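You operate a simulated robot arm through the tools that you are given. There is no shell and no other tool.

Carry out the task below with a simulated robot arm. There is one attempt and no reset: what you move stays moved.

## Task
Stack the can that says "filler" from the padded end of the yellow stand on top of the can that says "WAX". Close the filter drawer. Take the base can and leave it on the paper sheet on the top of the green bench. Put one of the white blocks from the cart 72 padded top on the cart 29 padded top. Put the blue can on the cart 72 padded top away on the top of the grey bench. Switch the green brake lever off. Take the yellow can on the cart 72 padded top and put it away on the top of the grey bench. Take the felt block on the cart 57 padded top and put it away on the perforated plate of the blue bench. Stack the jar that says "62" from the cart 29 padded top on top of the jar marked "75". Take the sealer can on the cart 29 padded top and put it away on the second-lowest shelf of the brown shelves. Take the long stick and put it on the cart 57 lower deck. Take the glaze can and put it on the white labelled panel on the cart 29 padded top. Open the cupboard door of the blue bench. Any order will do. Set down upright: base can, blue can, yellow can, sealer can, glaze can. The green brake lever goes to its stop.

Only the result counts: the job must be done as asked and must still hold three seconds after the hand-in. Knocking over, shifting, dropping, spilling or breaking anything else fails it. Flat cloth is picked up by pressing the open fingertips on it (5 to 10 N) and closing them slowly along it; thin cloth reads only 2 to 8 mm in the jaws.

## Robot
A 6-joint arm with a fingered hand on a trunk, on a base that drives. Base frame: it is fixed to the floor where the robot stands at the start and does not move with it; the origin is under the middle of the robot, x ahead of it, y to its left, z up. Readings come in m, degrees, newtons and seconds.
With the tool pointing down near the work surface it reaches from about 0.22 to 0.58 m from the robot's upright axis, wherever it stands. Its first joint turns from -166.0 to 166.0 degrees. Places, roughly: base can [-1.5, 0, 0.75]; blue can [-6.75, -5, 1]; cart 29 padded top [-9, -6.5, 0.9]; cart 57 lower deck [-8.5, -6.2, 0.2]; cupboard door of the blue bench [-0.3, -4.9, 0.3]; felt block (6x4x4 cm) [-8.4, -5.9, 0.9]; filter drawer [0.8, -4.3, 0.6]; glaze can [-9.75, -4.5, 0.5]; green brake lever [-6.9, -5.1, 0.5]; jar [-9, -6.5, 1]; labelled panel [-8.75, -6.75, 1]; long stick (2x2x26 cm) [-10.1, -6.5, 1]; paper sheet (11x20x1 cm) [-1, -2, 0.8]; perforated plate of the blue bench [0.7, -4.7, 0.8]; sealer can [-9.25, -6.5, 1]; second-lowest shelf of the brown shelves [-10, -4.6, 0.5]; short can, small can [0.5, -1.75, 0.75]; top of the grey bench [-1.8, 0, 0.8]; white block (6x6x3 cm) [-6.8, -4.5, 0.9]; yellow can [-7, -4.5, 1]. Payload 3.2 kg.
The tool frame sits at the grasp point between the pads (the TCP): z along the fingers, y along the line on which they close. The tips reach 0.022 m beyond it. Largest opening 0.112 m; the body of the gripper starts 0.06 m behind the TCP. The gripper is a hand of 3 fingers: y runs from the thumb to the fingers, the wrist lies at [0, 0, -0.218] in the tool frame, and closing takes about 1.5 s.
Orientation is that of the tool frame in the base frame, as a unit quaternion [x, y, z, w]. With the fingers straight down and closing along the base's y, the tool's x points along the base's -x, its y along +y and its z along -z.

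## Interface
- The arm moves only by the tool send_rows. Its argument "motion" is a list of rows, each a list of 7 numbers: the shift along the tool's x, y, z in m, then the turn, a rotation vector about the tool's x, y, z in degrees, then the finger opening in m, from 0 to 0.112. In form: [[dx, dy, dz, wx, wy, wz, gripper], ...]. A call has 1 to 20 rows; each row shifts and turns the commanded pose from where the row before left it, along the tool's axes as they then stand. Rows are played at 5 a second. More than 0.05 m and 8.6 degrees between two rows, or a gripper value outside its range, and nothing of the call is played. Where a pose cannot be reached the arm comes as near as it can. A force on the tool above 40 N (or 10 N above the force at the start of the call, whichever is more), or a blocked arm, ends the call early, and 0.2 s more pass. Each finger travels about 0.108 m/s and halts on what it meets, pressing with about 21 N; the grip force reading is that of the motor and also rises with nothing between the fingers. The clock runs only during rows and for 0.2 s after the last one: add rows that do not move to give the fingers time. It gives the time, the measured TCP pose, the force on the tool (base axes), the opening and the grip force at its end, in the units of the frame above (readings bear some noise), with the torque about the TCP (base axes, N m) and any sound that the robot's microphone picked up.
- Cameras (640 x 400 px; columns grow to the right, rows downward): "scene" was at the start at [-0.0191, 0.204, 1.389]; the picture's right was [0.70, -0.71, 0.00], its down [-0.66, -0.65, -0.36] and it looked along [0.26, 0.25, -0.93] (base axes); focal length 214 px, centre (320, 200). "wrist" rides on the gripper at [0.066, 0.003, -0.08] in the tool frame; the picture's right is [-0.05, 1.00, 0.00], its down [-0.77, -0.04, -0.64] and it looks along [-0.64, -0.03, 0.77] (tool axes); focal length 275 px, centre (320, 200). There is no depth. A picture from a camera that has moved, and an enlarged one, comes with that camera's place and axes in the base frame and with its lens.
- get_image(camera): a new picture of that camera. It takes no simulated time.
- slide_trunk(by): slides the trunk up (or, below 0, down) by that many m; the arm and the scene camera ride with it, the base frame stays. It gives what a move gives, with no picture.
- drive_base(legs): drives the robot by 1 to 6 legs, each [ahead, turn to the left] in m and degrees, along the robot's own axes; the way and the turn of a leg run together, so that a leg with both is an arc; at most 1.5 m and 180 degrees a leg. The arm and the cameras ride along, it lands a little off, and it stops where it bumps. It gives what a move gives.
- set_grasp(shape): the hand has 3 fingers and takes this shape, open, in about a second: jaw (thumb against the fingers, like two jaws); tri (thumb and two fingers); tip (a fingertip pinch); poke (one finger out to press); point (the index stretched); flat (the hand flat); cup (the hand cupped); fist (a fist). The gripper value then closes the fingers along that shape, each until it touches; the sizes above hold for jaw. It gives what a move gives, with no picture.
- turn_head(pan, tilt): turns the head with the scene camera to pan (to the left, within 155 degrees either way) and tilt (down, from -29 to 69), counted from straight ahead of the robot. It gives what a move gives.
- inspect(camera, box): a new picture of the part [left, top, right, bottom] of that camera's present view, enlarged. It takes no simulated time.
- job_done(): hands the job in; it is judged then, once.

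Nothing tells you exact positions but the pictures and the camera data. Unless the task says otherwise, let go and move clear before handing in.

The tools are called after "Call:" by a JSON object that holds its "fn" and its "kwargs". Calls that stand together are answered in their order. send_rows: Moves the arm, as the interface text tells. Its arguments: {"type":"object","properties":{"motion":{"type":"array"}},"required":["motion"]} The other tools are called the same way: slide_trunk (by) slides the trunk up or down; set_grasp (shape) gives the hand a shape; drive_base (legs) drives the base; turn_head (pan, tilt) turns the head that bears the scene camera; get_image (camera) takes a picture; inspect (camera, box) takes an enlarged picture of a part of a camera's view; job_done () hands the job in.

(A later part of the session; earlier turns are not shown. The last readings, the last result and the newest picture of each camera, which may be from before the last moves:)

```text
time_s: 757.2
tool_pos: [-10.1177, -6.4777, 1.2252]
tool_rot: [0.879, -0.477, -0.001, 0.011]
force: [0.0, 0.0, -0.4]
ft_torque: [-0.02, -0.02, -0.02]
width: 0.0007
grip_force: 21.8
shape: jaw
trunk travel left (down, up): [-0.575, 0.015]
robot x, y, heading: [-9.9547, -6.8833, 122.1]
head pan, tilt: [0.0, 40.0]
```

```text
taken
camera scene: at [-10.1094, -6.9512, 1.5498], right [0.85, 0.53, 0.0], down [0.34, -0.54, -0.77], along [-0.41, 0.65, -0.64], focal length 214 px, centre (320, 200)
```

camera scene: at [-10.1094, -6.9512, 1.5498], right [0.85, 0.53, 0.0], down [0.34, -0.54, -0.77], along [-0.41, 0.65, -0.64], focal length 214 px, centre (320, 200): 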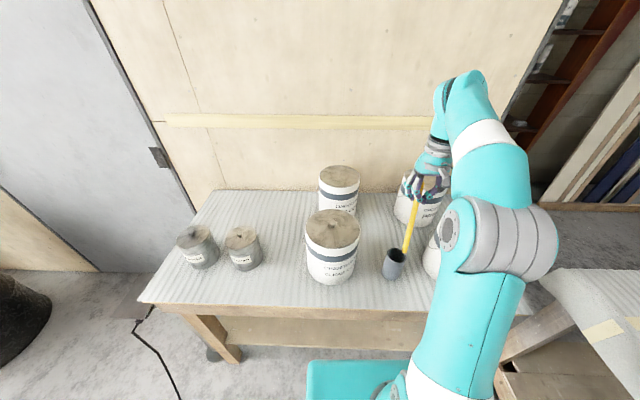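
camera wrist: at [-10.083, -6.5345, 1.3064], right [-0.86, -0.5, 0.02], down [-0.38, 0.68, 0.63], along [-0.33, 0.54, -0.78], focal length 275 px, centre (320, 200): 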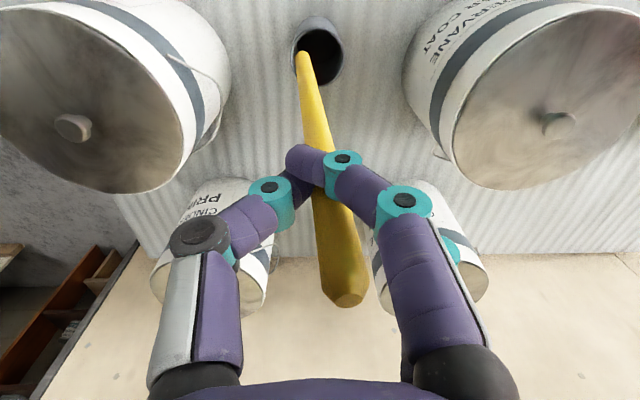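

The stick's lower end is just clear of the cup. I raise a bit more and back away.

Call:
{"fn": "slide_trunk", "kwargs": {"by": 0.014}}

Call:
{"fn": "send_rows", "kwargs": {"motion": [[0, 0, -0.015, 0, 0, 0, 0.0], [0, 0, 0, 0, 0, 0, 0.0]]}}

Call:
{"fn": "drive_base", "kwargs": {"legs": [[-0.3, 0]]}}

Call:
{"fn": "get_image", "kwargs": {"camera": "scene"}}

Call:
{"fn": "get_image", "kwargs": {"camera": "wrist"}}

```text
time_s: 757.8
tool_pos: [-10.1175, -6.4782, 1.2385]
tool_rot: [0.878, -0.478, 0.0, 0.011]
force: [0.4, -0.2, -0.2]
ft_torque: [-0.02, -0.02, 0.03]
width: 0.0009
grip_force: 21.3
shape: jaw
trunk travel left (down, up): [-0.589, 0.001]
robot x, y, heading: [-9.9587, -6.8837, 122.0]
head pan, tilt: [0.0, 40.0]
```

```text
time_s: 758.4
tool_pos: [-10.1185, -6.4781, 1.2551]
tool_rot: [0.879, -0.477, -0.001, 0.01]
force: [0.3, -1.1, -0.7]
ft_torque: [0.0, -0.01, 0.0]
width: 0.0007
grip_force: 21.4
shape: jaw
trunk travel left (down, up): [-0.589, 0.001]
robot x, y, heading: [-9.9547, -6.8845, 122.1]
head pan, tilt: [0.0, 40.0]
```

```text
time_s: 760.5
tool_pos: [-9.9603, -6.7335, 1.2539]
tool_rot: [0.879, -0.477, -0.002, 0.01]
force: [-0.3, 0.0, -0.1]
ft_torque: [0.0, -0.05, 0.0]
width: 0.0007
grip_force: 20.7
shape: jaw
trunk travel left (down, up): [-0.589, 0.001]
robot x, y, heading: [-9.7982, -7.1427, 121.9]
head pan, tilt: [0.0, 40.0]
```

```text
taken
camera scene: at [-9.9494, -7.206, 1.5638], right [0.85, 0.53, 0.0], down [0.34, -0.54, -0.77], along [-0.41, 0.65, -0.64], focal length 214 px, centre (320, 200)
```

scene: 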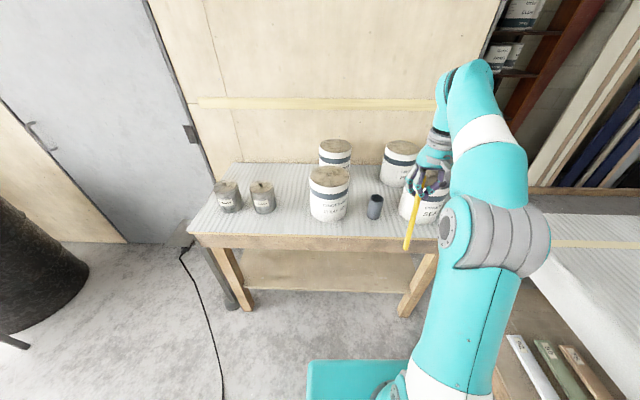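

```text
taken
camera wrist: at [-9.9243, -6.7889, 1.3355], right [-0.86, -0.51, 0.02], down [-0.38, 0.68, 0.63], along [-0.33, 0.54, -0.78], focal length 275 px, centre (320, 200)
```

wrist: 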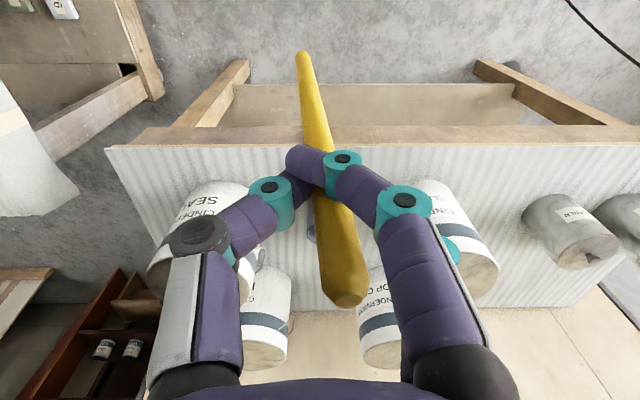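

The stick is out and the cup stands undisturbed. I carry the stick round to the east side of cart 57.

Call:
{"fn": "drive_base", "kwargs": {"legs": [[0, -170], [0.9, 0]]}}

```text
time_s: 772.1
tool_pos: [-8.8701, -8.129, 1.2548]
tool_rot: [0.361, 0.932, 0.011, 0.0]
force: [-0.6, 0.0, -0.7]
ft_torque: [0.0, -0.01, 0.01]
width: 0.0008
grip_force: 21.1
shape: jaw
trunk travel left (down, up): [-0.589, 0.001]
robot x, y, heading: [-9.1315, -7.7773, -43.3]
head pan, tilt: [0.0, 40.0]
```

Call:
{"fn": "drive_base", "kwargs": {"legs": [[0, 60], [1.44, 0], [0, 41], [1.05, 0]]}}

Call:
{"fn": "turn_head", "kwargs": {"pan": 80, "tilt": 35}}

Call:
{"fn": "get_image", "kwargs": {"camera": "scene"}}

```text
time_s: 789.0
tool_pos: [-6.943, -6.0841, 1.2548]
tool_rot: [-0.507, 0.862, 0.006, -0.009]
force: [-0.2, -0.4, -0.9]
ft_torque: [0.02, 0.01, 0.03]
width: 0.0007
grip_force: 20.5
shape: jaw
trunk travel left (down, up): [-0.589, 0.001]
robot x, y, heading: [-7.2293, -6.4168, 59.8]
head pan, tilt: [0.0, 40.0]
```

```text
time_s: 790.5
tool_pos: [-6.9441, -6.0846, 1.2541]
tool_rot: [-0.507, 0.862, 0.007, -0.008]
force: [-0.3, -0.1, -0.1]
ft_torque: [0.0, -0.02, -0.01]
width: 0.0006
grip_force: 20.9
shape: jaw
trunk travel left (down, up): [-0.589, 0.001]
robot x, y, heading: [-7.225, -6.4148, 60.0]
head pan, tilt: [80.0, 35.0]
```

```text
taken
camera scene: at [-7.4648, -6.3306, 1.5713], right [0.64, 0.77, 0.0], down [0.44, -0.37, -0.82], along [-0.63, 0.53, -0.57], focal length 214 px, centre (320, 200)
```

scene: 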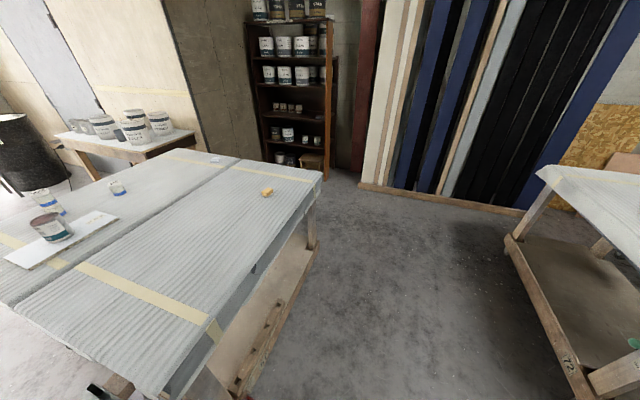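

Call:
{"fn": "drive_base", "kwargs": {"legs": [[0, 47], [0.83, 0], [0, 103]]}}

Call:
{"fn": "turn_head", "kwargs": {"pan": 0, "tilt": 40}}

Call:
{"fn": "get_image", "kwargs": {"camera": "scene"}}

```text
time_s: 801.3
tool_pos: [-7.8682, -5.7302, 1.2538]
tool_rot: [0.972, 0.234, 0.007, 0.008]
force: [-0.1, -0.3, -1.1]
ft_torque: [-0.02, -0.01, 0.0]
width: 0.0008
grip_force: 21.0
shape: jaw
trunk travel left (down, up): [-0.589, 0.001]
robot x, y, heading: [-7.4502, -5.6116, -153.9]
head pan, tilt: [80.0, 35.0]
```

```text
time_s: 802.8
tool_pos: [-7.8696, -5.7298, 1.255]
tool_rot: [0.972, 0.234, 0.007, 0.008]
force: [0.1, 1.3, 0.2]
ft_torque: [0.01, 0.01, 0.02]
width: 0.0004
grip_force: 21.1
shape: jaw
trunk travel left (down, up): [-0.589, 0.001]
robot x, y, heading: [-7.4513, -5.6142, -153.9]
head pan, tilt: [0.0, 40.0]
```

```text
taken
camera scene: at [-7.3972, -5.7723, 1.5638], right [-0.44, 0.9, 0.0], down [0.58, 0.28, -0.77], along [-0.69, -0.34, -0.64], focal length 214 px, centre (320, 200)
```

scene: 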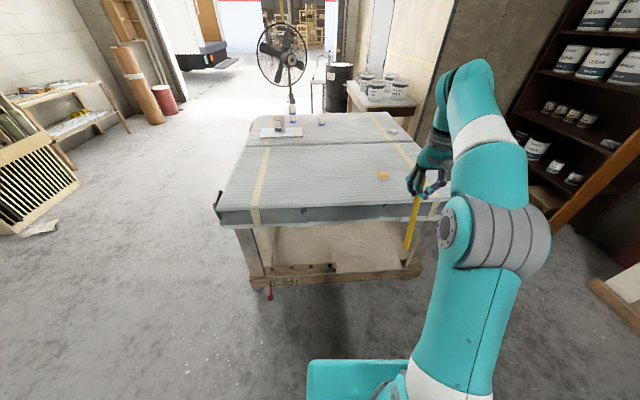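

Call:
{"fn": "inspect", "kwargs": {"camera": "scene", "box": [210, 150, 450, 310]}}

```text
2.50 times, centred on (330, 230) of scene
camera zoom: at [-7.3972, -5.7723, 1.5638], right [-0.44, 0.9, 0.0], down [0.58, 0.28, -0.77], along [-0.69, -0.34, -0.64], focal length 536 px, centre (295, 125)
```

zoom: 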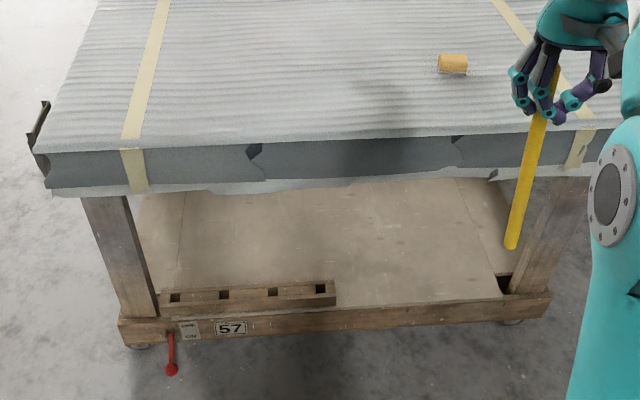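

I see the open part of cart 57's lower deck right of the toothed strip. I lower the trunk and slope the hand here, clear of the cart, before going under its top.

Call:
{"fn": "slide_trunk", "kwargs": {"by": -0.4}}

Call:
{"fn": "send_rows", "kwargs": {"motion": [[0, 0, 0.03, 0, 0, 0, 0.0], [0, 0, 0.03, 0, 0, 0, 0.0], [-0.0303, 0, -0.0021, 0, -8, 0, 0.0], [-0.0303, 0, -0.0021, 0, -8, 0, 0.0], [-0.0303, 0, -0.0021, 0, -8, 0, 0.0], [-0.0303, 0, -0.0021, 0, -8, 0, 0.0], [-0.0303, 0, -0.0021, 0, -8, 0, 0.0], [-0.0303, 0, -0.0021, 0, -8, 0, 0.0], [0, 0, 0, 0, 0, 0, 0.0]]}}

Call:
{"fn": "get_image", "kwargs": {"camera": "scene"}}

Call:
{"fn": "get_image", "kwargs": {"camera": "wrist"}}

```text
time_s: 806.6
tool_pos: [-7.8685, -5.7306, 0.855]
tool_rot: [0.972, 0.234, 0.006, 0.009]
force: [-1.4, -0.8, -0.5]
ft_torque: [0.01, 0.03, 0.02]
width: 0.0006
grip_force: 21.2
shape: jaw
trunk travel left (down, up): [-0.189, 0.401]
robot x, y, heading: [-7.4502, -5.6109, -153.8]
head pan, tilt: [0.0, 40.0]
```

```text
time_s: 808.6
tool_pos: [-8.0135, -5.8047, 0.8641]
tool_rot: [0.891, 0.21, -0.39, 0.103]
force: [-0.3, -0.4, -0.8]
ft_torque: [0.03, -0.04, -0.03]
width: 0.0006
grip_force: 21.1
shape: jaw
trunk travel left (down, up): [-0.189, 0.401]
robot x, y, heading: [-7.4492, -5.6112, -153.7]
head pan, tilt: [0.0, 40.0]
```

```text
taken
camera scene: at [-7.3973, -5.7722, 1.1638], right [-0.44, 0.9, 0.0], down [0.58, 0.28, -0.77], along [-0.69, -0.34, -0.64], focal length 214 px, centre (320, 200)
```

scene: 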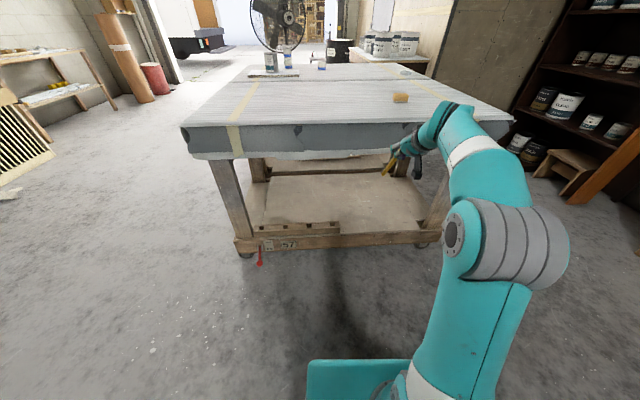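

```text
taken
camera wrist: at [-7.9186, -5.7603, 0.8701], right [0.43, -0.9, 0.05], down [-0.07, 0.03, 1.0], along [-0.9, -0.43, -0.05], focal length 275 px, centre (320, 200)
```

wrist: 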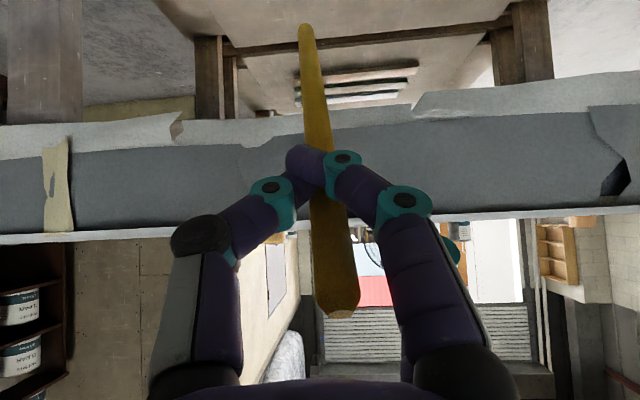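

Call:
{"fn": "slide_trunk", "kwargs": {"by": -0.18}}

Call:
{"fn": "send_rows", "kwargs": {"motion": [[0.025, 0, 0.023, 0, 0, 0, 0.0], [0.025, 0, 0.023, 0, 0, 0, 0.0], [0.025, 0, 0.023, 0, 0, 0, 0.0], [0.025, 0, 0.023, 0, 0, 0, 0.0], [0.025, 0, 0.023, 0, 0, 0, 0.0], [0, 0, 0, 0, 0, 0, 0.0]]}}

Call:
{"fn": "get_image", "kwargs": {"camera": "wrist"}}

Call:
{"fn": "get_image", "kwargs": {"camera": "scene"}}

```text
time_s: 810.6
tool_pos: [-8.0128, -5.8043, 0.6848]
tool_rot: [0.89, 0.21, -0.39, 0.103]
force: [0.8, 0.4, -0.3]
ft_torque: [0.06, -0.02, 0.01]
width: 0.0005
grip_force: 21.1
shape: jaw
trunk travel left (down, up): [-0.009, 0.581]
robot x, y, heading: [-7.4503, -5.6108, -153.6]
head pan, tilt: [0.0, 40.0]
```

```text
time_s: 812.0
tool_pos: [-8.0138, -5.805, 0.514]
tool_rot: [0.891, 0.21, -0.389, 0.103]
force: [-0.2, -0.1, -0.5]
ft_torque: [0.01, 0.0, 0.0]
width: 0.0005
grip_force: 20.5
shape: jaw
trunk travel left (down, up): [-0.009, 0.581]
robot x, y, heading: [-7.4485, -5.6107, -154.0]
head pan, tilt: [0.0, 40.0]
```

```text
taken
camera wrist: at [-7.9194, -5.7606, 0.5198], right [0.43, -0.9, 0.05], down [-0.07, 0.02, 1.0], along [-0.9, -0.43, -0.05], focal length 275 px, centre (320, 200)
```

wrist: 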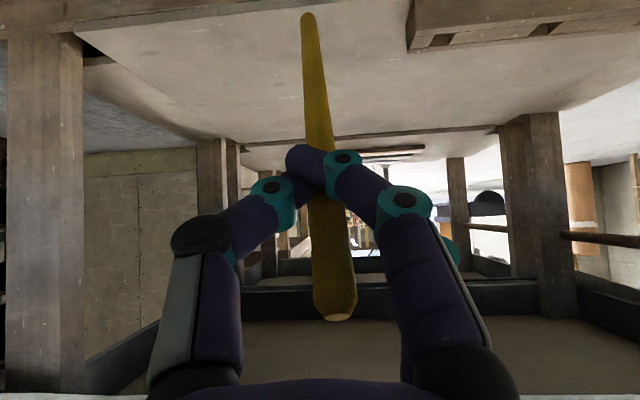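

```text
taken
camera scene: at [-7.3973, -5.7722, 0.9838], right [-0.44, 0.9, 0.0], down [0.58, 0.28, -0.77], along [-0.69, -0.34, -0.64], focal length 214 px, centre (320, 200)
```

scene: 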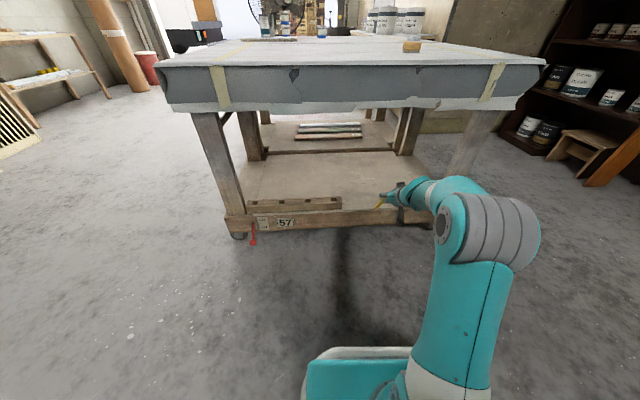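

The stick's tip is above deck level and lined up with the open part of the deck. I roll forward under the cart's top in two steps.

Call:
{"fn": "drive_base", "kwargs": {"legs": [[0.25, 1]]}}

Call:
{"fn": "get_image", "kwargs": {"camera": "scene"}}

Call:
{"fn": "get_image", "kwargs": {"camera": "wrist"}}

```text
time_s: 813.8
tool_pos: [-8.23, -5.9175, 0.5145]
tool_rot: [0.89, 0.214, -0.389, 0.104]
force: [-0.1, -0.4, 0.5]
ft_torque: [0.0, -0.06, 0.0]
width: 0.0002
grip_force: 21.3
shape: jaw
trunk travel left (down, up): [-0.009, 0.581]
robot x, y, heading: [-7.664, -5.7143, -153.6]
head pan, tilt: [0.0, 40.0]
```

```text
taken
camera scene: at [-7.6131, -5.8795, 0.9838], right [-0.45, 0.89, 0.0], down [0.57, 0.29, -0.77], along [-0.68, -0.34, -0.64], focal length 214 px, centre (320, 200)
```

scene: 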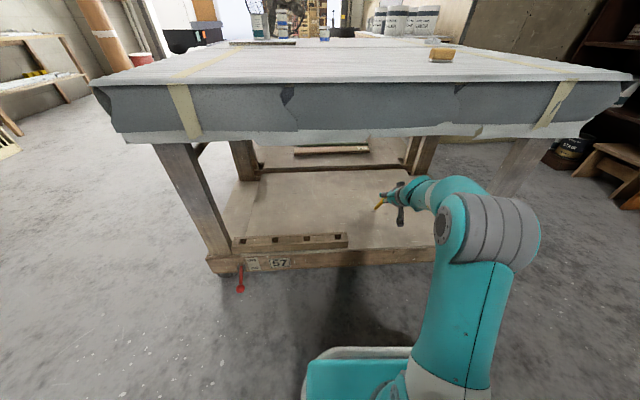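

```text
taken
camera wrist: at [-8.1354, -5.8725, 0.5203], right [0.43, -0.9, 0.05], down [-0.07, 0.02, 1.0], along [-0.9, -0.44, -0.05], focal length 275 px, centre (320, 200)
```

wrist: 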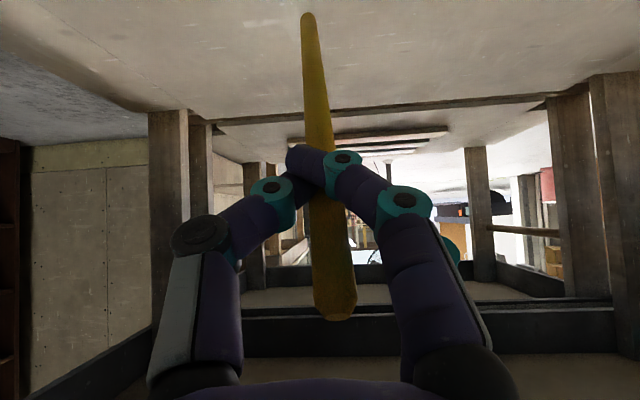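

Before going further in I lower the hand 8 cm so the forearm passes well under the cart's skirt.

Call:
{"fn": "send_rows", "kwargs": {"motion": [[0.0295, 0, 0.027, 0, 0, 0, 0.0], [0.0295, 0, 0.027, 0, 0, 0, 0.0], [0, 0, 0, 0, 0, 0, 0.0]]}}

Call:
{"fn": "get_image", "kwargs": {"camera": "scene"}}

```text
time_s: 814.6
tool_pos: [-8.2461, -5.9325, 0.4634]
tool_rot: [0.893, 0.213, -0.384, 0.102]
force: [-1.0, 1.0, 0.5]
ft_torque: [0.02, -0.02, 0.0]
width: 0.0004
grip_force: 20.9
shape: jaw
out of reach, approached as far as the arm can: row 1, 2
trunk travel left (down, up): [-0.009, 0.581]
robot x, y, heading: [-7.6647, -5.7166, -153.3]
head pan, tilt: [0.0, 40.0]
```

```text
taken
camera scene: at [-7.6131, -5.8795, 0.9838], right [-0.45, 0.89, 0.0], down [0.57, 0.29, -0.77], along [-0.68, -0.34, -0.64], focal length 214 px, centre (320, 200)
```

scene: 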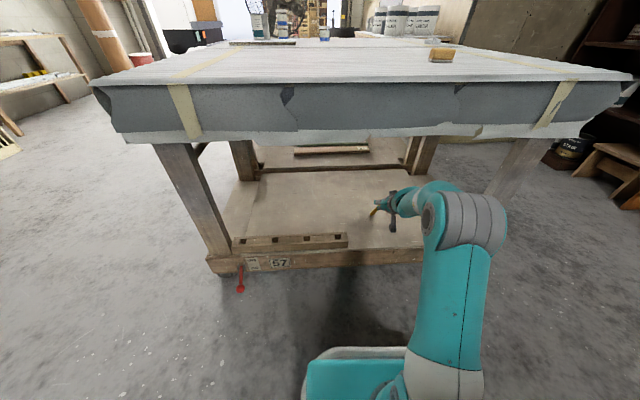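

Call:
{"fn": "drive_base", "kwargs": {"legs": [[0.15, 0]]}}

Call:
{"fn": "get_image", "kwargs": {"camera": "scene"}}

Call:
{"fn": "get_image", "kwargs": {"camera": "wrist"}}

```text
time_s: 816.0
tool_pos: [-8.3822, -6.0026, 0.4656]
tool_rot: [0.892, 0.215, -0.383, 0.102]
force: [0.1, 0.4, 1.0]
ft_torque: [0.0, -0.04, -0.02]
width: 0.0007
grip_force: 21.0
shape: jaw
trunk travel left (down, up): [-0.009, 0.581]
robot x, y, heading: [-7.8067, -5.7897, -153.2]
head pan, tilt: [0.0, 40.0]
```

```text
taken
camera scene: at [-7.7505, -5.9486, 0.9838], right [-0.45, 0.89, 0.0], down [0.57, 0.29, -0.77], along [-0.68, -0.34, -0.64], focal length 214 px, centre (320, 200)
```

scene: 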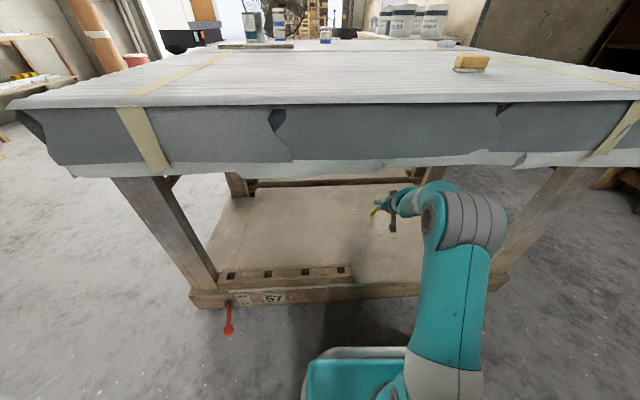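

```text
taken
camera wrist: at [-8.2888, -5.9573, 0.4714], right [0.43, -0.9, 0.05], down [-0.08, 0.02, 1.0], along [-0.9, -0.43, -0.07], focal length 275 px, centre (320, 200)
```

wrist: 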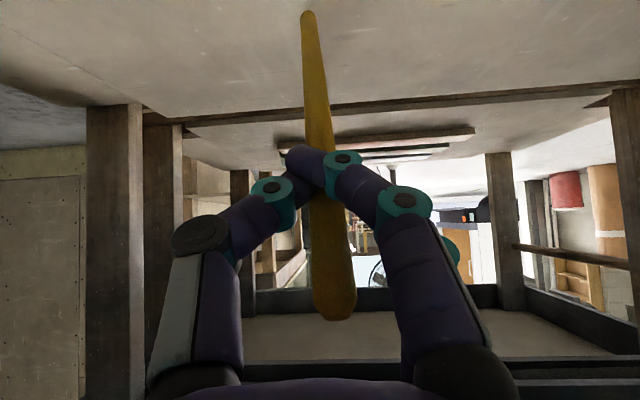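

The stick is over the deck. I lower it with small arm moves until its tip touches.

Call:
{"fn": "slide_trunk", "kwargs": {"by": -0.008}}

Call:
{"fn": "send_rows", "kwargs": {"motion": [[0.0037, 0, 0.0209, 0, 0, 0, 0.0], [0.0037, 0, 0.0209, 0, 0, 0, 0.0], [0, 0, 0, 0, 0, 0, 0.0]]}}

```text
time_s: 816.6
tool_pos: [-8.3832, -6.0024, 0.4561]
tool_rot: [0.893, 0.214, -0.383, 0.101]
force: [-1.8, 0.2, -0.5]
ft_torque: [0.04, -0.01, -0.02]
width: 0.0004
grip_force: 21.1
shape: jaw
trunk travel left (down, up): [-0.001, 0.589]
robot x, y, heading: [-7.8032, -5.7856, -153.4]
head pan, tilt: [0.0, 40.0]
```

```text
time_s: 817.4
tool_pos: [-8.4079, -6.0161, 0.4245]
tool_rot: [0.894, 0.215, -0.38, 0.102]
force: [-0.6, -1.9, -0.6]
ft_torque: [0.0, 0.01, -0.04]
width: 0.0005
grip_force: 21.0
shape: jaw
out of reach, approached as far as the arm can: row 2
trunk travel left (down, up): [-0.001, 0.589]
robot x, y, heading: [-7.8057, -5.7889, -153.5]
head pan, tilt: [0.0, 40.0]
```

Call:
{"fn": "send_rows", "kwargs": {"motion": [[0.0145, 0, 0.0137, 0, 0, 0, 0.0], [0, 0, 0, 0, 0, 0, 0.0]]}}

Call:
{"fn": "get_image", "kwargs": {"camera": "wrist"}}

Call:
{"fn": "inspect", "kwargs": {"camera": "scene", "box": [320, 160, 460, 290]}}

```text
time_s: 818.0
tool_pos: [-8.4171, -6.022, 0.4137]
tool_rot: [0.894, 0.214, -0.38, 0.102]
force: [0.1, -0.6, -0.1]
ft_torque: [-0.02, 0.02, 0.0]
width: 0.0003
grip_force: 21.1
shape: jaw
out of reach, approached as far as the arm can: row 1
trunk travel left (down, up): [-0.001, 0.589]
robot x, y, heading: [-7.802, -5.791, -153.2]
head pan, tilt: [0.0, 40.0]
```

```text
taken
camera wrist: at [-8.3227, -5.9767, 0.4215], right [0.43, -0.9, 0.05], down [-0.09, 0.01, 1.0], along [-0.9, -0.43, -0.07], focal length 275 px, centre (320, 200)
```

wrist: 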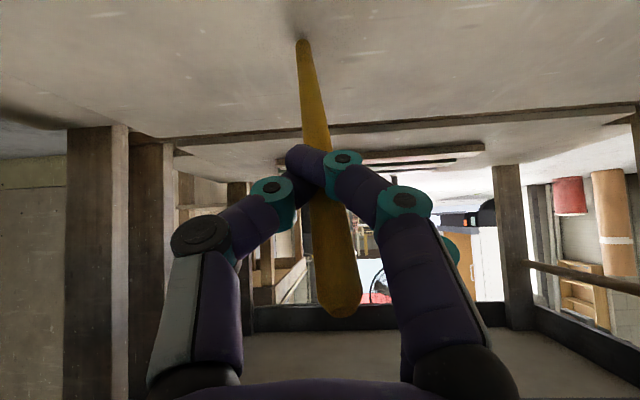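

```text
3.08 times, centred on (390, 225) of scene
camera zoom: at [-7.7505, -5.9486, 0.9758], right [-0.45, 0.89, 0.0], down [0.57, 0.29, -0.77], along [-0.68, -0.34, -0.64], focal length 660 px, centre (105, 123)
```

zoom: 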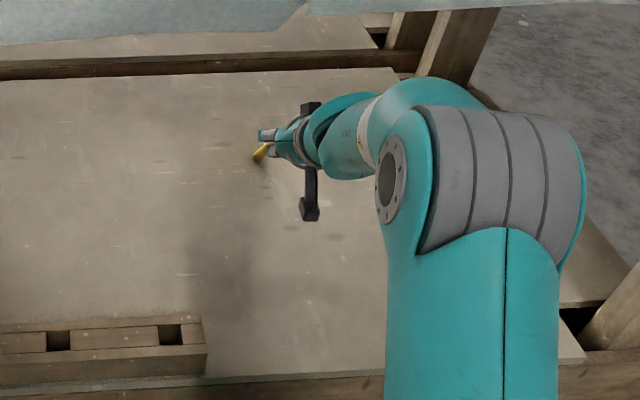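

The tip has touched the deck. I now lay the stick flatter by rotating the hand about the stick's tip.

Call:
{"fn": "send_rows", "kwargs": {"motion": [[0.02, 0, 0.0009, 0, -5, 0, 0.0], [0.02, 0, 0.0009, 0, -5, 0, 0.0], [0, 0, 0, 0, 0, 0, 0.0]]}}

Call:
{"fn": "get_image", "kwargs": {"camera": "wrist"}}

Call:
{"fn": "get_image", "kwargs": {"camera": "scene"}}

```text
time_s: 818.8
tool_pos: [-8.4599, -6.0463, 0.4444]
tool_rot: [0.869, 0.207, -0.435, 0.115]
force: [0.7, 0.7, -0.3]
ft_torque: [0.0, -0.03, -0.03]
width: 0.0003
grip_force: 20.8
shape: jaw
out of reach, approached as far as the arm can: row 1, 2
trunk travel left (down, up): [-0.001, 0.589]
robot x, y, heading: [-7.8059, -5.791, -153.2]
head pan, tilt: [0.0, 40.0]
```

```text
taken
camera wrist: at [-8.3649, -5.9999, 0.4394], right [0.43, -0.9, 0.06], down [0.02, 0.07, 1.0], along [-0.9, -0.43, 0.05], focal length 275 px, centre (320, 200)
```

wrist: 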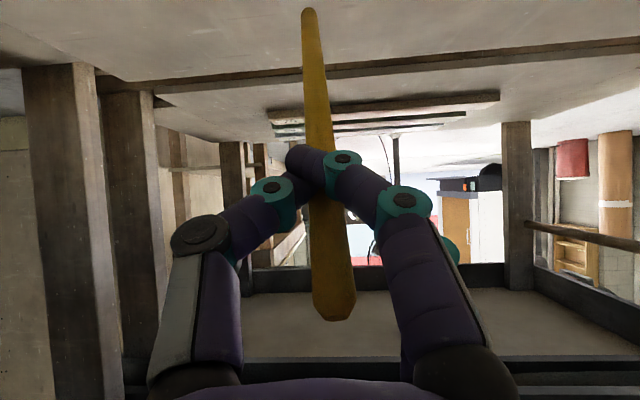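

```text
taken
camera scene: at [-7.7505, -5.9486, 0.9758], right [-0.45, 0.89, 0.0], down [0.57, 0.29, -0.77], along [-0.68, -0.34, -0.64], focal length 214 px, centre (320, 200)
```

scene: 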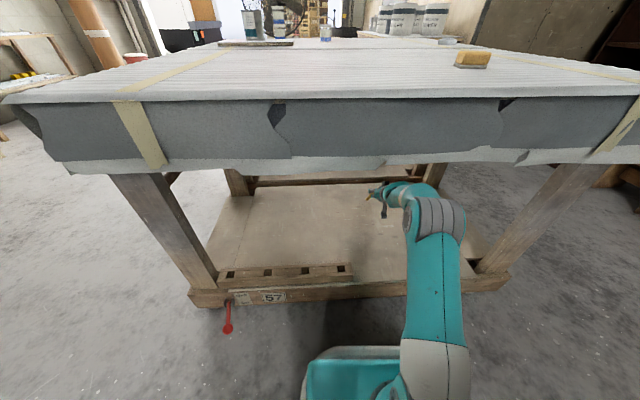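

Call:
{"fn": "send_rows", "kwargs": {"motion": [[0.0161, 0, 0.0119, 0, 0, 0, 0.0], [0.0161, 0, 0.0119, 0, 0, 0, 0.0], [0, 0, 0, 0, 0, 0, 0.0]]}}

```text
time_s: 819.6
tool_pos: [-8.4751, -6.0534, 0.4131]
tool_rot: [0.87, 0.207, -0.432, 0.113]
force: [0.7, -0.8, 0.0]
ft_torque: [-0.02, -0.02, 0.03]
width: 0.0006
grip_force: 20.7
shape: jaw
out of reach, approached as far as the arm can: row 1, 2
trunk travel left (down, up): [-0.001, 0.589]
robot x, y, heading: [-7.8047, -5.7864, -153.4]
head pan, tilt: [0.0, 40.0]
```

I back the base 12 cm so the arm can stretch lower and flatter.

Call:
{"fn": "drive_base", "kwargs": {"legs": [[-0.12, 0]]}}

Call:
{"fn": "send_rows", "kwargs": {"motion": [[0.004, 0, 0.028, 0, 0, 0, 0.0], [0.004, 0, 0.028, 0, 0, 0, 0.0], [0, 0, 0, 0, 0, 0, 0.0]]}}

Call:
{"fn": "get_image", "kwargs": {"camera": "wrist"}}

Call:
{"fn": "get_image", "kwargs": {"camera": "scene"}}

```text
time_s: 820.8
tool_pos: [-8.3691, -6.0011, 0.4135]
tool_rot: [0.87, 0.209, -0.432, 0.114]
force: [0.9, 1.5, 0.1]
ft_torque: [0.0, -0.04, 0.01]
width: 0.0001
grip_force: 21.2
shape: jaw
trunk travel left (down, up): [-0.001, 0.589]
robot x, y, heading: [-7.6984, -5.7311, -152.9]
head pan, tilt: [0.0, 40.0]
```

```text
time_s: 821.6
tool_pos: [-8.4037, -6.019, 0.3721]
tool_rot: [0.87, 0.209, -0.432, 0.114]
force: [0.2, -0.9, 0.2]
ft_torque: [-0.03, 0.09, 0.01]
width: 0.0003
grip_force: 21.2
shape: jaw
trunk travel left (down, up): [-0.001, 0.589]
robot x, y, heading: [-7.6963, -5.7328, -153.1]
head pan, tilt: [0.0, 40.0]
```

```text
taken
camera wrist: at [-8.3081, -5.9739, 0.3681], right [0.44, -0.9, 0.06], down [0.01, 0.07, 1.0], along [-0.9, -0.43, 0.04], focal length 275 px, centre (320, 200)
```

wrist: 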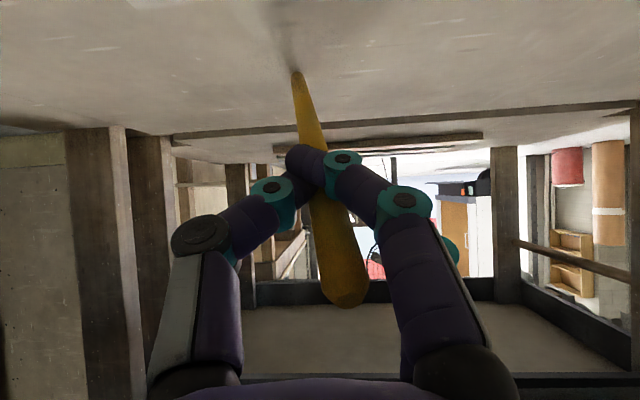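

```text
taken
camera scene: at [-7.6441, -5.8948, 0.9758], right [-0.45, 0.89, 0.0], down [0.57, 0.29, -0.77], along [-0.68, -0.35, -0.64], focal length 214 px, centre (320, 200)
```

scene: 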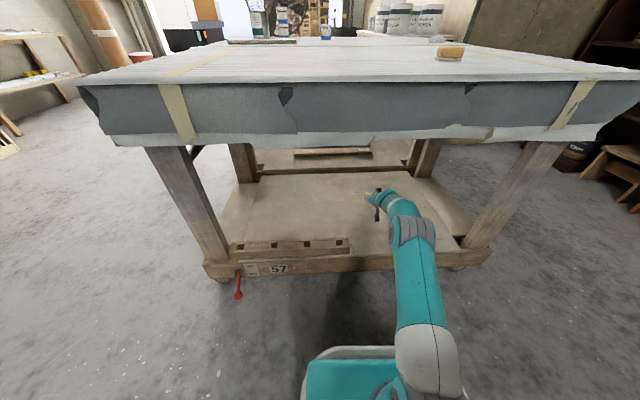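

The tip rests on the deck and the stick is lying flatter. I lower further while flattening the hand.

Call:
{"fn": "send_rows", "kwargs": {"motion": [[0.0161, 0, 0.0119, 0, -4, 0, 0.0], [0.0161, 0, 0.0119, 0, -4, 0, 0.0], [0, 0, 0, 0, 0, 0, 0.0]]}}

Call:
{"fn": "get_image", "kwargs": {"camera": "wrist"}}

```text
time_s: 822.4
tool_pos: [-8.4319, -6.0322, 0.34]
tool_rot: [0.838, 0.2, -0.49, 0.129]
force: [0.5, -0.7, -0.3]
ft_torque: [-0.02, 0.02, 0.02]
width: 0.0002
grip_force: 20.7
shape: jaw
out of reach, approached as far as the arm can: row 1, 2
trunk travel left (down, up): [-0.001, 0.589]
robot x, y, heading: [-7.6953, -5.7338, -153.3]
head pan, tilt: [0.0, 40.0]
```

```text
taken
camera wrist: at [-8.3398, -5.9879, 0.3217], right [0.44, -0.9, 0.06], down [0.14, 0.13, 0.98], along [-0.89, -0.42, 0.18], focal length 275 px, centre (320, 200)
```

wrist: 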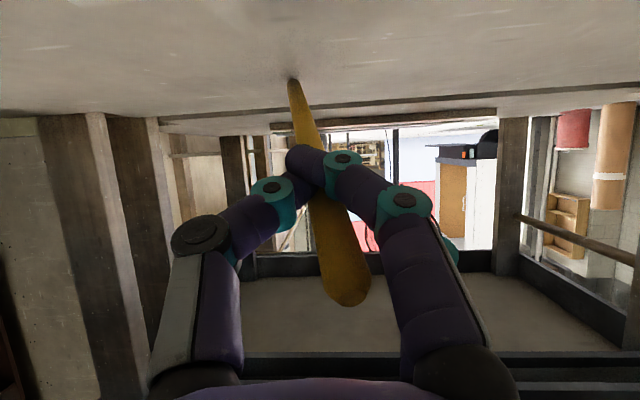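

Call:
{"fn": "send_rows", "kwargs": {"motion": [[0.0175, 0, 0.0097, 0, -4, 0, 0.0], [0.0175, 0, 0.0097, 0, -3, 0, 0.0], [0, 0, 0, 0, 0, 0, 0.0]]}}

Call:
{"fn": "get_image", "kwargs": {"camera": "wrist"}}

Call:
{"fn": "inspect", "kwargs": {"camera": "scene", "box": [300, 140, 480, 290]}}

```text
time_s: 823.2
tool_pos: [-8.4441, -6.0375, 0.3002]
tool_rot: [0.806, 0.192, -0.542, 0.14]
force: [-0.3, -0.3, 0.4]
ft_torque: [-0.02, 0.03, 0.0]
width: 0.0001
grip_force: 21.4
shape: jaw
out of reach, approached as far as the arm can: row 1
trunk travel left (down, up): [-0.001, 0.589]
robot x, y, heading: [-7.6991, -5.7345, -153.3]
head pan, tilt: [0.0, 40.0]
```

```text
taken
camera wrist: at [-8.3532, -5.9942, 0.2687], right [0.44, -0.89, 0.06], down [0.24, 0.19, 0.95], along [-0.86, -0.41, 0.3], focal length 275 px, centre (320, 200)
```

wrist: 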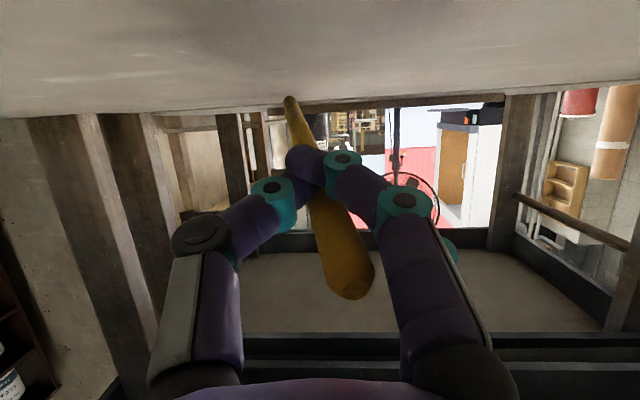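

```text
2.67 times, centred on (390, 215) of scene
camera zoom: at [-7.6441, -5.8949, 0.9758], right [-0.45, 0.89, 0.0], down [0.57, 0.29, -0.77], along [-0.68, -0.35, -0.64], focal length 572 px, centre (133, 160)
```

zoom: 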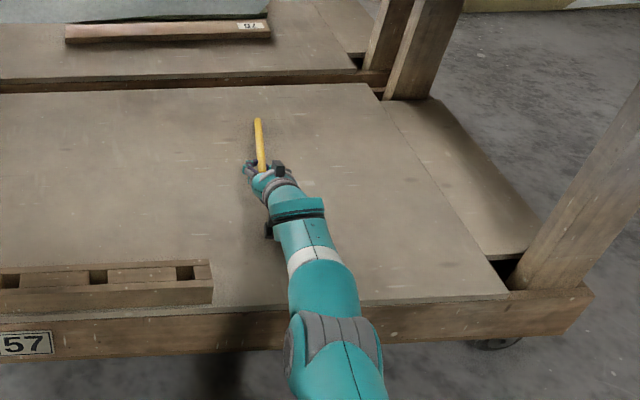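

The stick lies almost flat on the deck, well inside its edges. I release it.

Call:
{"fn": "send_rows", "kwargs": {"motion": [[0, 0, 0, 0, 0, 0, 0.01], [0, 0, 0, 0, 0, 0, 0.02], [0, 0, 0, 0, 0, 0, 0.035], [0, 0, 0, 0, 0, 0, 0.05], [0, 0, 0, 0, 0, 0, 0.06], [0, 0, 0, 0, 0, 0, 0.06]]}}

Call:
{"fn": "inspect", "kwargs": {"camera": "scene", "box": [300, 140, 480, 290]}}

Call:
{"fn": "get_image", "kwargs": {"camera": "wrist"}}

```text
time_s: 824.6
tool_pos: [-8.4446, -6.0368, 0.3007]
tool_rot: [0.806, 0.193, -0.541, 0.141]
force: [0.3, 0.3, -0.3]
ft_torque: [-0.01, 0.05, 0.0]
width: 0.0593
grip_force: 0.1
shape: jaw
trunk travel left (down, up): [-0.001, 0.589]
robot x, y, heading: [-7.6992, -5.7334, -153.0]
head pan, tilt: [0.0, 40.0]
```

```text
2.67 times, centred on (390, 215) of scene
camera zoom: at [-7.6441, -5.8949, 0.9758], right [-0.45, 0.89, 0.0], down [0.57, 0.29, -0.77], along [-0.68, -0.35, -0.64], focal length 572 px, centre (133, 160)
```

zoom: 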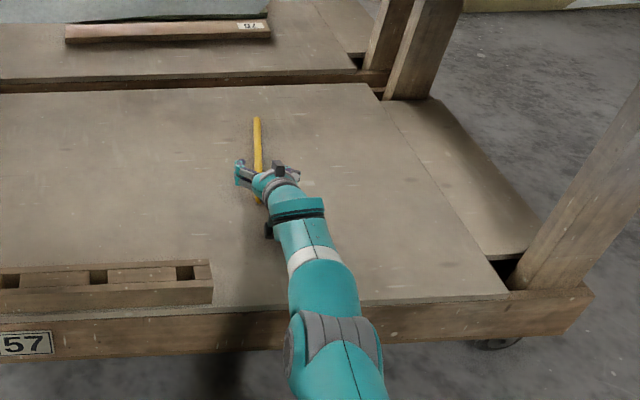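

```text
taken
camera wrist: at [-8.3533, -5.9942, 0.2689], right [0.44, -0.89, 0.06], down [0.24, 0.19, 0.95], along [-0.86, -0.41, 0.3], focal length 275 px, centre (320, 200)
```

wrist: 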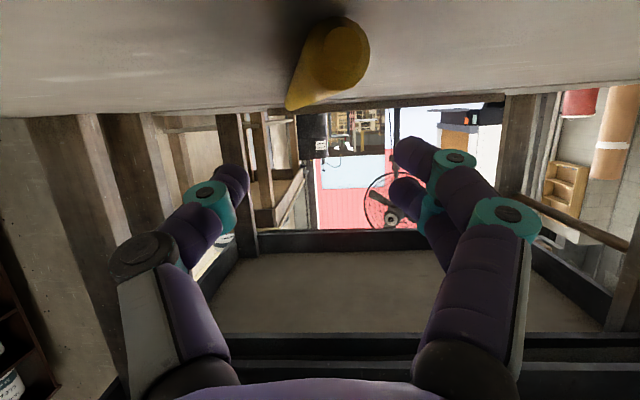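

The stick lies flat on cart 57's lower deck. I raise the hand a little and back straight out.

Call:
{"fn": "slide_trunk", "kwargs": {"by": 0.05}}

Call:
{"fn": "drive_base", "kwargs": {"legs": [[-0.45, 0]]}}

Call:
{"fn": "get_image", "kwargs": {"camera": "scene"}}

Call:
{"fn": "inspect", "kwargs": {"camera": "scene", "box": [210, 120, 470, 290]}}

```text
time_s: 825.5
tool_pos: [-8.444, -6.0365, 0.3503]
tool_rot: [0.806, 0.192, -0.541, 0.14]
force: [-0.3, -0.4, 0.0]
ft_torque: [0.02, 0.02, -0.02]
width: 0.0591
grip_force: 0.0
shape: jaw
trunk travel left (down, up): [-0.051, 0.539]
robot x, y, heading: [-7.6977, -5.7324, -153.0]
head pan, tilt: [0.0, 40.0]
```

```text
time_s: 828.2
tool_pos: [-8.0475, -5.8484, 0.3507]
tool_rot: [0.805, 0.2, -0.54, 0.146]
force: [0.9, -0.3, 0.2]
ft_torque: [-0.02, 0.01, 0.01]
width: 0.0594
grip_force: 0.0
shape: jaw
trunk travel left (down, up): [-0.051, 0.539]
robot x, y, heading: [-7.3096, -5.5311, -152.0]
head pan, tilt: [0.0, 40.0]
```

```text
taken
camera scene: at [-7.252, -5.6917, 1.0258], right [-0.47, 0.88, 0.0], down [0.57, 0.3, -0.77], along [-0.68, -0.36, -0.64], focal length 214 px, centre (320, 200)
```

scene: 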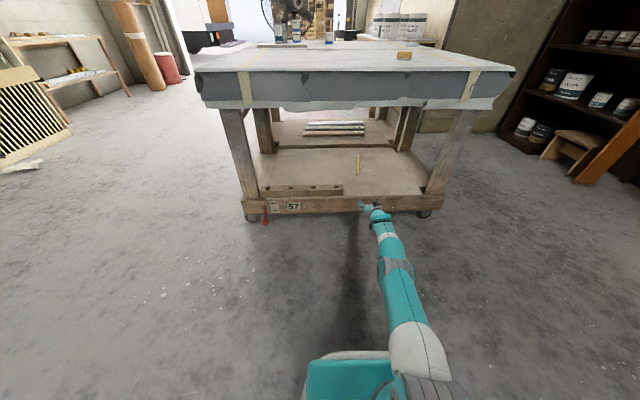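

```text
2.35 times, centred on (340, 205) of scene
camera zoom: at [-7.252, -5.6917, 1.0258], right [-0.47, 0.88, 0.0], down [0.57, 0.3, -0.77], along [-0.68, -0.36, -0.64], focal length 505 px, centre (273, 188)
```

zoom: 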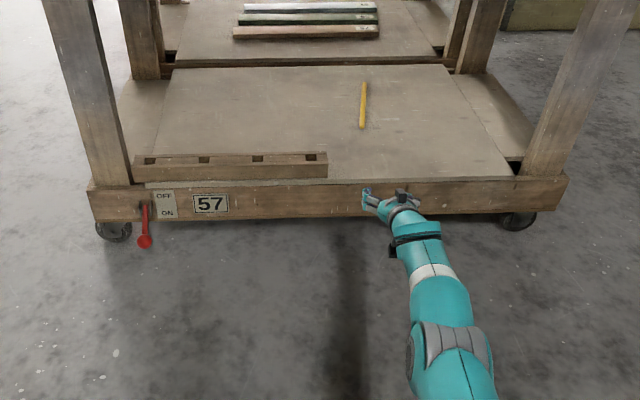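

The stick lies safely on the deck. Now I restore the hand to pointing down and go for the felt block on cart 57's top.

Call:
{"fn": "slide_trunk", "kwargs": {"by": 0.4}}

Call:
{"fn": "send_rows", "kwargs": {"motion": [[0.0303, 0, -0.0021, 0, 8, 0, 0.06], [0.0303, 0, -0.0021, 0, 8, 0, 0.06], [0.0303, 0, -0.0021, 0, 8, 0, 0.06], [0.0303, 0, -0.0021, 0, 8, 0, 0.06], [0.0303, 0, -0.0021, 0, 8, 0, 0.06], [0.0303, 0, -0.0021, 0, 8, 0, 0.06], [0.0303, 0, -0.0021, 0, 8, 0, 0.06], [0.0303, 0, -0.0021, 0, 8, 0, 0.06], [0.0151, 0, -0.001, 0, 5, 0, 0.06], [0, 0, 0, 0, 0, 0, 0.06]]}}

```text
time_s: 832.0
tool_pos: [-8.047, -5.8495, 0.7498]
tool_rot: [0.804, 0.199, -0.541, 0.145]
force: [-0.4, 0.4, 0.4]
ft_torque: [0.0, 0.01, -0.02]
width: 0.0593
grip_force: 0.0
shape: jaw
trunk travel left (down, up): [-0.451, 0.139]
robot x, y, heading: [-7.3094, -5.533, -152.1]
head pan, tilt: [0.0, 40.0]
```

```text
time_s: 834.2
tool_pos: [-7.8676, -5.7555, 0.6186]
tool_rot: [0.969, 0.247, 0.01, 0.006]
force: [-0.9, 0.2, -0.1]
ft_torque: [-0.01, -0.01, 0.01]
width: 0.0593
grip_force: 0.1
shape: jaw
out of reach, approached as far as the arm can: row 1, 9
trunk travel left (down, up): [-0.451, 0.139]
robot x, y, heading: [-7.3097, -5.5328, -151.9]
head pan, tilt: [0.0, 40.0]
```

Call:
{"fn": "send_rows", "kwargs": {"motion": [[0, 0, -0.045, 0, 0, 0, 0.06], [0, 0, -0.045, 0, 0, 0, 0.06], [0.02, 0, -0.04, 0, 0, 0, 0.06], [0.025, 0, -0.04, 0, 0, 0, 0.06], [0.025, 0, -0.04, 0, 0, 0, 0.06], [0.025, 0, -0.04, 0, 0, 0, 0.06], [0.025, 0, -0.04, 0, 0, 0, 0.06], [0.025, 0, -0.04, 0, 0, 0, 0.06], [0.02, 0, -0.04, 0, 0, 0, 0.06], [0, 0, 0, 0, 0, 0, 0.06]]}}

Call:
{"fn": "slide_trunk", "kwargs": {"by": 0.09}}

Call:
{"fn": "drive_base", "kwargs": {"legs": [[0, -12.7], [0.5, 0], [0, 16]]}}

Call:
{"fn": "turn_head", "kwargs": {"pan": 0, "tilt": 45}}

Call:
{"fn": "get_image", "kwargs": {"camera": "scene"}}

```text
time_s: 836.4
tool_pos: [-7.8339, -5.7142, 0.9963]
tool_rot: [0.969, 0.246, 0.012, 0.007]
force: [0.8, 0.1, 0.4]
ft_torque: [0.01, -0.01, -0.01]
width: 0.0595
grip_force: 0.0
shape: jaw
out of reach, approached as far as the arm can: row 1, 2, 3, 4, 5, 6, 7, 8
trunk travel left (down, up): [-0.451, 0.139]
robot x, y, heading: [-7.3117, -5.5316, -151.9]
head pan, tilt: [0.0, 40.0]
```

```text
time_s: 837.7
tool_pos: [-7.8337, -5.7151, 1.0842]
tool_rot: [0.969, 0.247, 0.012, 0.007]
force: [-0.1, -0.4, -0.6]
ft_torque: [0.0, -0.01, -0.02]
width: 0.0596
grip_force: 0.0
shape: jaw
trunk travel left (down, up): [-0.541, 0.049]
robot x, y, heading: [-7.3086, -5.5303, -151.9]
head pan, tilt: [0.0, 40.0]
```

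```text
time_s: 842.4
tool_pos: [-8.3078, -5.885, 1.086]
tool_rot: [0.96, 0.279, 0.011, 0.006]
force: [-0.7, -0.4, 0.3]
ft_torque: [0.01, -0.01, 0.0]
width: 0.0597
grip_force: 0.1
shape: jaw
trunk travel left (down, up): [-0.541, 0.049]
robot x, y, heading: [-7.7962, -5.6685, -148.1]
head pan, tilt: [0.0, 40.0]
```

```text
time_s: 843.0
tool_pos: [-8.3084, -5.884, 1.0851]
tool_rot: [0.96, 0.28, 0.012, 0.006]
force: [-0.5, -0.2, 0.2]
ft_torque: [-0.03, 0.02, 0.0]
width: 0.0598
grip_force: 0.0
shape: jaw
trunk travel left (down, up): [-0.541, 0.049]
robot x, y, heading: [-7.7956, -5.6704, -148.1]
head pan, tilt: [0.0, 45.0]
```

```text
taken
camera scene: at [-7.7255, -5.8202, 1.5085], right [-0.53, 0.85, 0.0], down [0.6, 0.37, -0.71], along [-0.6, -0.37, -0.71], focal length 214 px, centre (320, 200)
```

scene: 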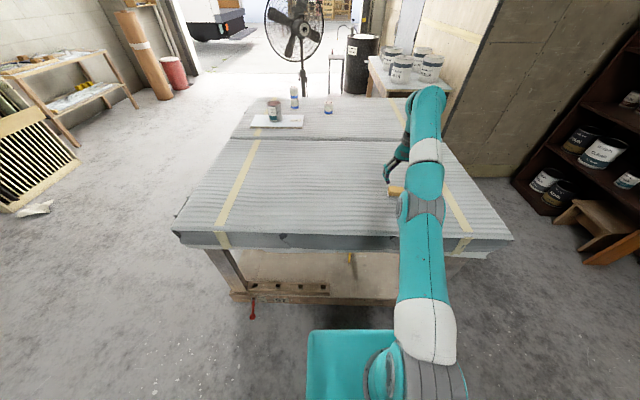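

Call:
{"fn": "get_image", "kwargs": {"camera": "wrist"}}

```text
taken
camera wrist: at [-8.2511, -5.8513, 1.1673], right [0.5, -0.87, 0.02], down [-0.69, -0.38, 0.62], along [-0.53, -0.32, -0.78], focal length 275 px, centre (320, 200)
```

wrist: 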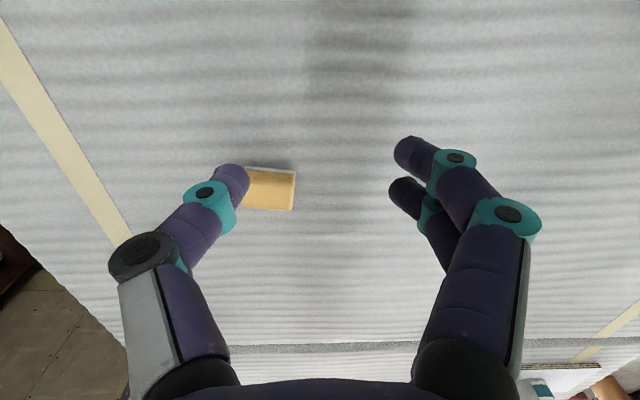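

The felt block is at about [-8.4245, -5.890]. I roll 13 cm closer.

Call:
{"fn": "drive_base", "kwargs": {"legs": [[0.13, 0]]}}

Call:
{"fn": "get_image", "kwargs": {"camera": "wrist"}}

```text
time_s: 844.3
tool_pos: [-8.418, -5.9526, 1.0859]
tool_rot: [0.96, 0.279, 0.012, 0.006]
force: [-0.1, -0.3, 0.3]
ft_torque: [0.01, -0.03, -0.01]
width: 0.0596
grip_force: 0.1
shape: jaw
trunk travel left (down, up): [-0.541, 0.049]
robot x, y, heading: [-7.9061, -5.7372, -148.0]
head pan, tilt: [0.0, 45.0]
```

```text
taken
camera wrist: at [-8.3611, -5.9201, 1.1669], right [0.5, -0.87, 0.02], down [-0.69, -0.38, 0.62], along [-0.53, -0.32, -0.78], focal length 275 px, centre (320, 200)
```

wrist: 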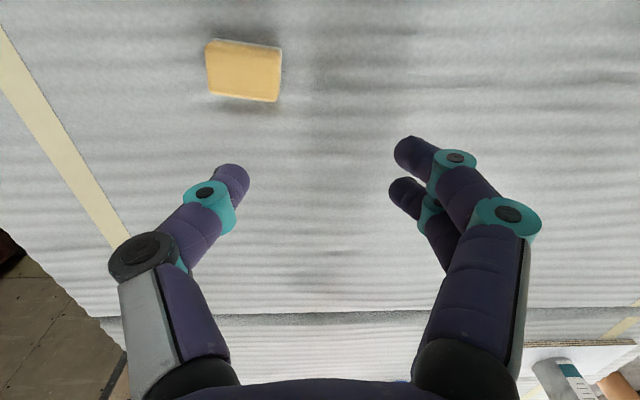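

Call:
{"fn": "send_rows", "kwargs": {"motion": [[0.0104, -0.0275, 0, 0, 0, 0, 0.08], [0.0104, -0.0275, 0, 0, 0, 0, 0.09], [0, 0, 0.03, 0, 0, 5.5, 0.095], [0, 0, 0.04, 0, 0, 0, 0.095], [0, 0, 0.03, 0, 0, 0, 0.095], [0, 0, 0, 0, 0, 0, 0.095]]}}

Call:
{"fn": "get_image", "kwargs": {"camera": "wrist"}}

```text
time_s: 845.7
tool_pos: [-8.4237, -5.8943, 0.985]
tool_rot: [0.972, 0.233, 0.011, 0.006]
force: [-0.1, -0.3, 1.0]
ft_torque: [-0.01, 0.0, 0.01]
width: 0.0948
grip_force: 0.1
shape: jaw
trunk travel left (down, up): [-0.541, 0.049]
robot x, y, heading: [-7.9057, -5.7358, -148.1]
head pan, tilt: [0.0, 45.0]
```

```text
taken
camera wrist: at [-8.3648, -5.8668, 1.0681], right [0.41, -0.91, 0.02], down [-0.72, -0.31, 0.62], along [-0.56, -0.27, -0.78], focal length 275 px, centre (320, 200)
```

wrist: 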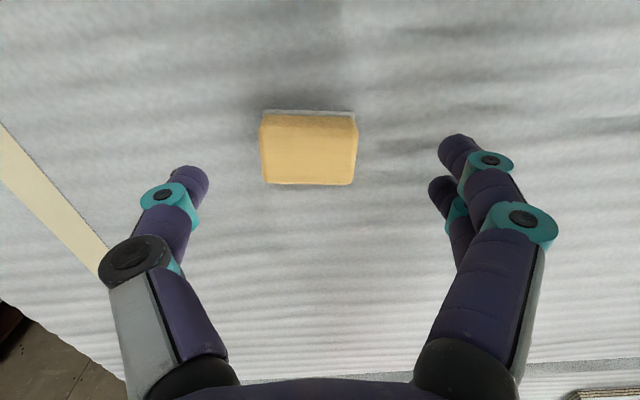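

Call:
{"fn": "send_rows", "kwargs": {"motion": [[-0.006, -0.006, 0.02, 0, 0, 0, 0.095], [0, 0, 0.025, 0, 0, 0, 0.095], [0, 0, 0.017, 0, 0, 0, 0.095], [0, 0, 0, 0, 0, 0, 0.095]]}}

Call:
{"fn": "get_image", "kwargs": {"camera": "wrist"}}

```text
time_s: 846.7
tool_pos: [-8.4306, -5.8947, 0.9249]
tool_rot: [0.972, 0.233, 0.012, 0.005]
force: [0.4, -0.3, -0.5]
ft_torque: [0.01, -0.01, -0.03]
width: 0.0946
grip_force: 0.1
shape: jaw
trunk travel left (down, up): [-0.541, 0.049]
robot x, y, heading: [-7.9084, -5.7385, -148.1]
head pan, tilt: [0.0, 45.0]
```

```text
taken
camera wrist: at [-8.372, -5.8667, 1.0061], right [0.41, -0.91, 0.02], down [-0.72, -0.31, 0.62], along [-0.56, -0.27, -0.78], focal length 275 px, centre (320, 200)
```

wrist: 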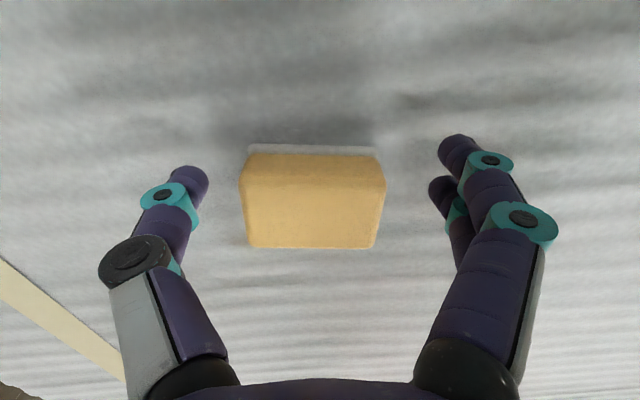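

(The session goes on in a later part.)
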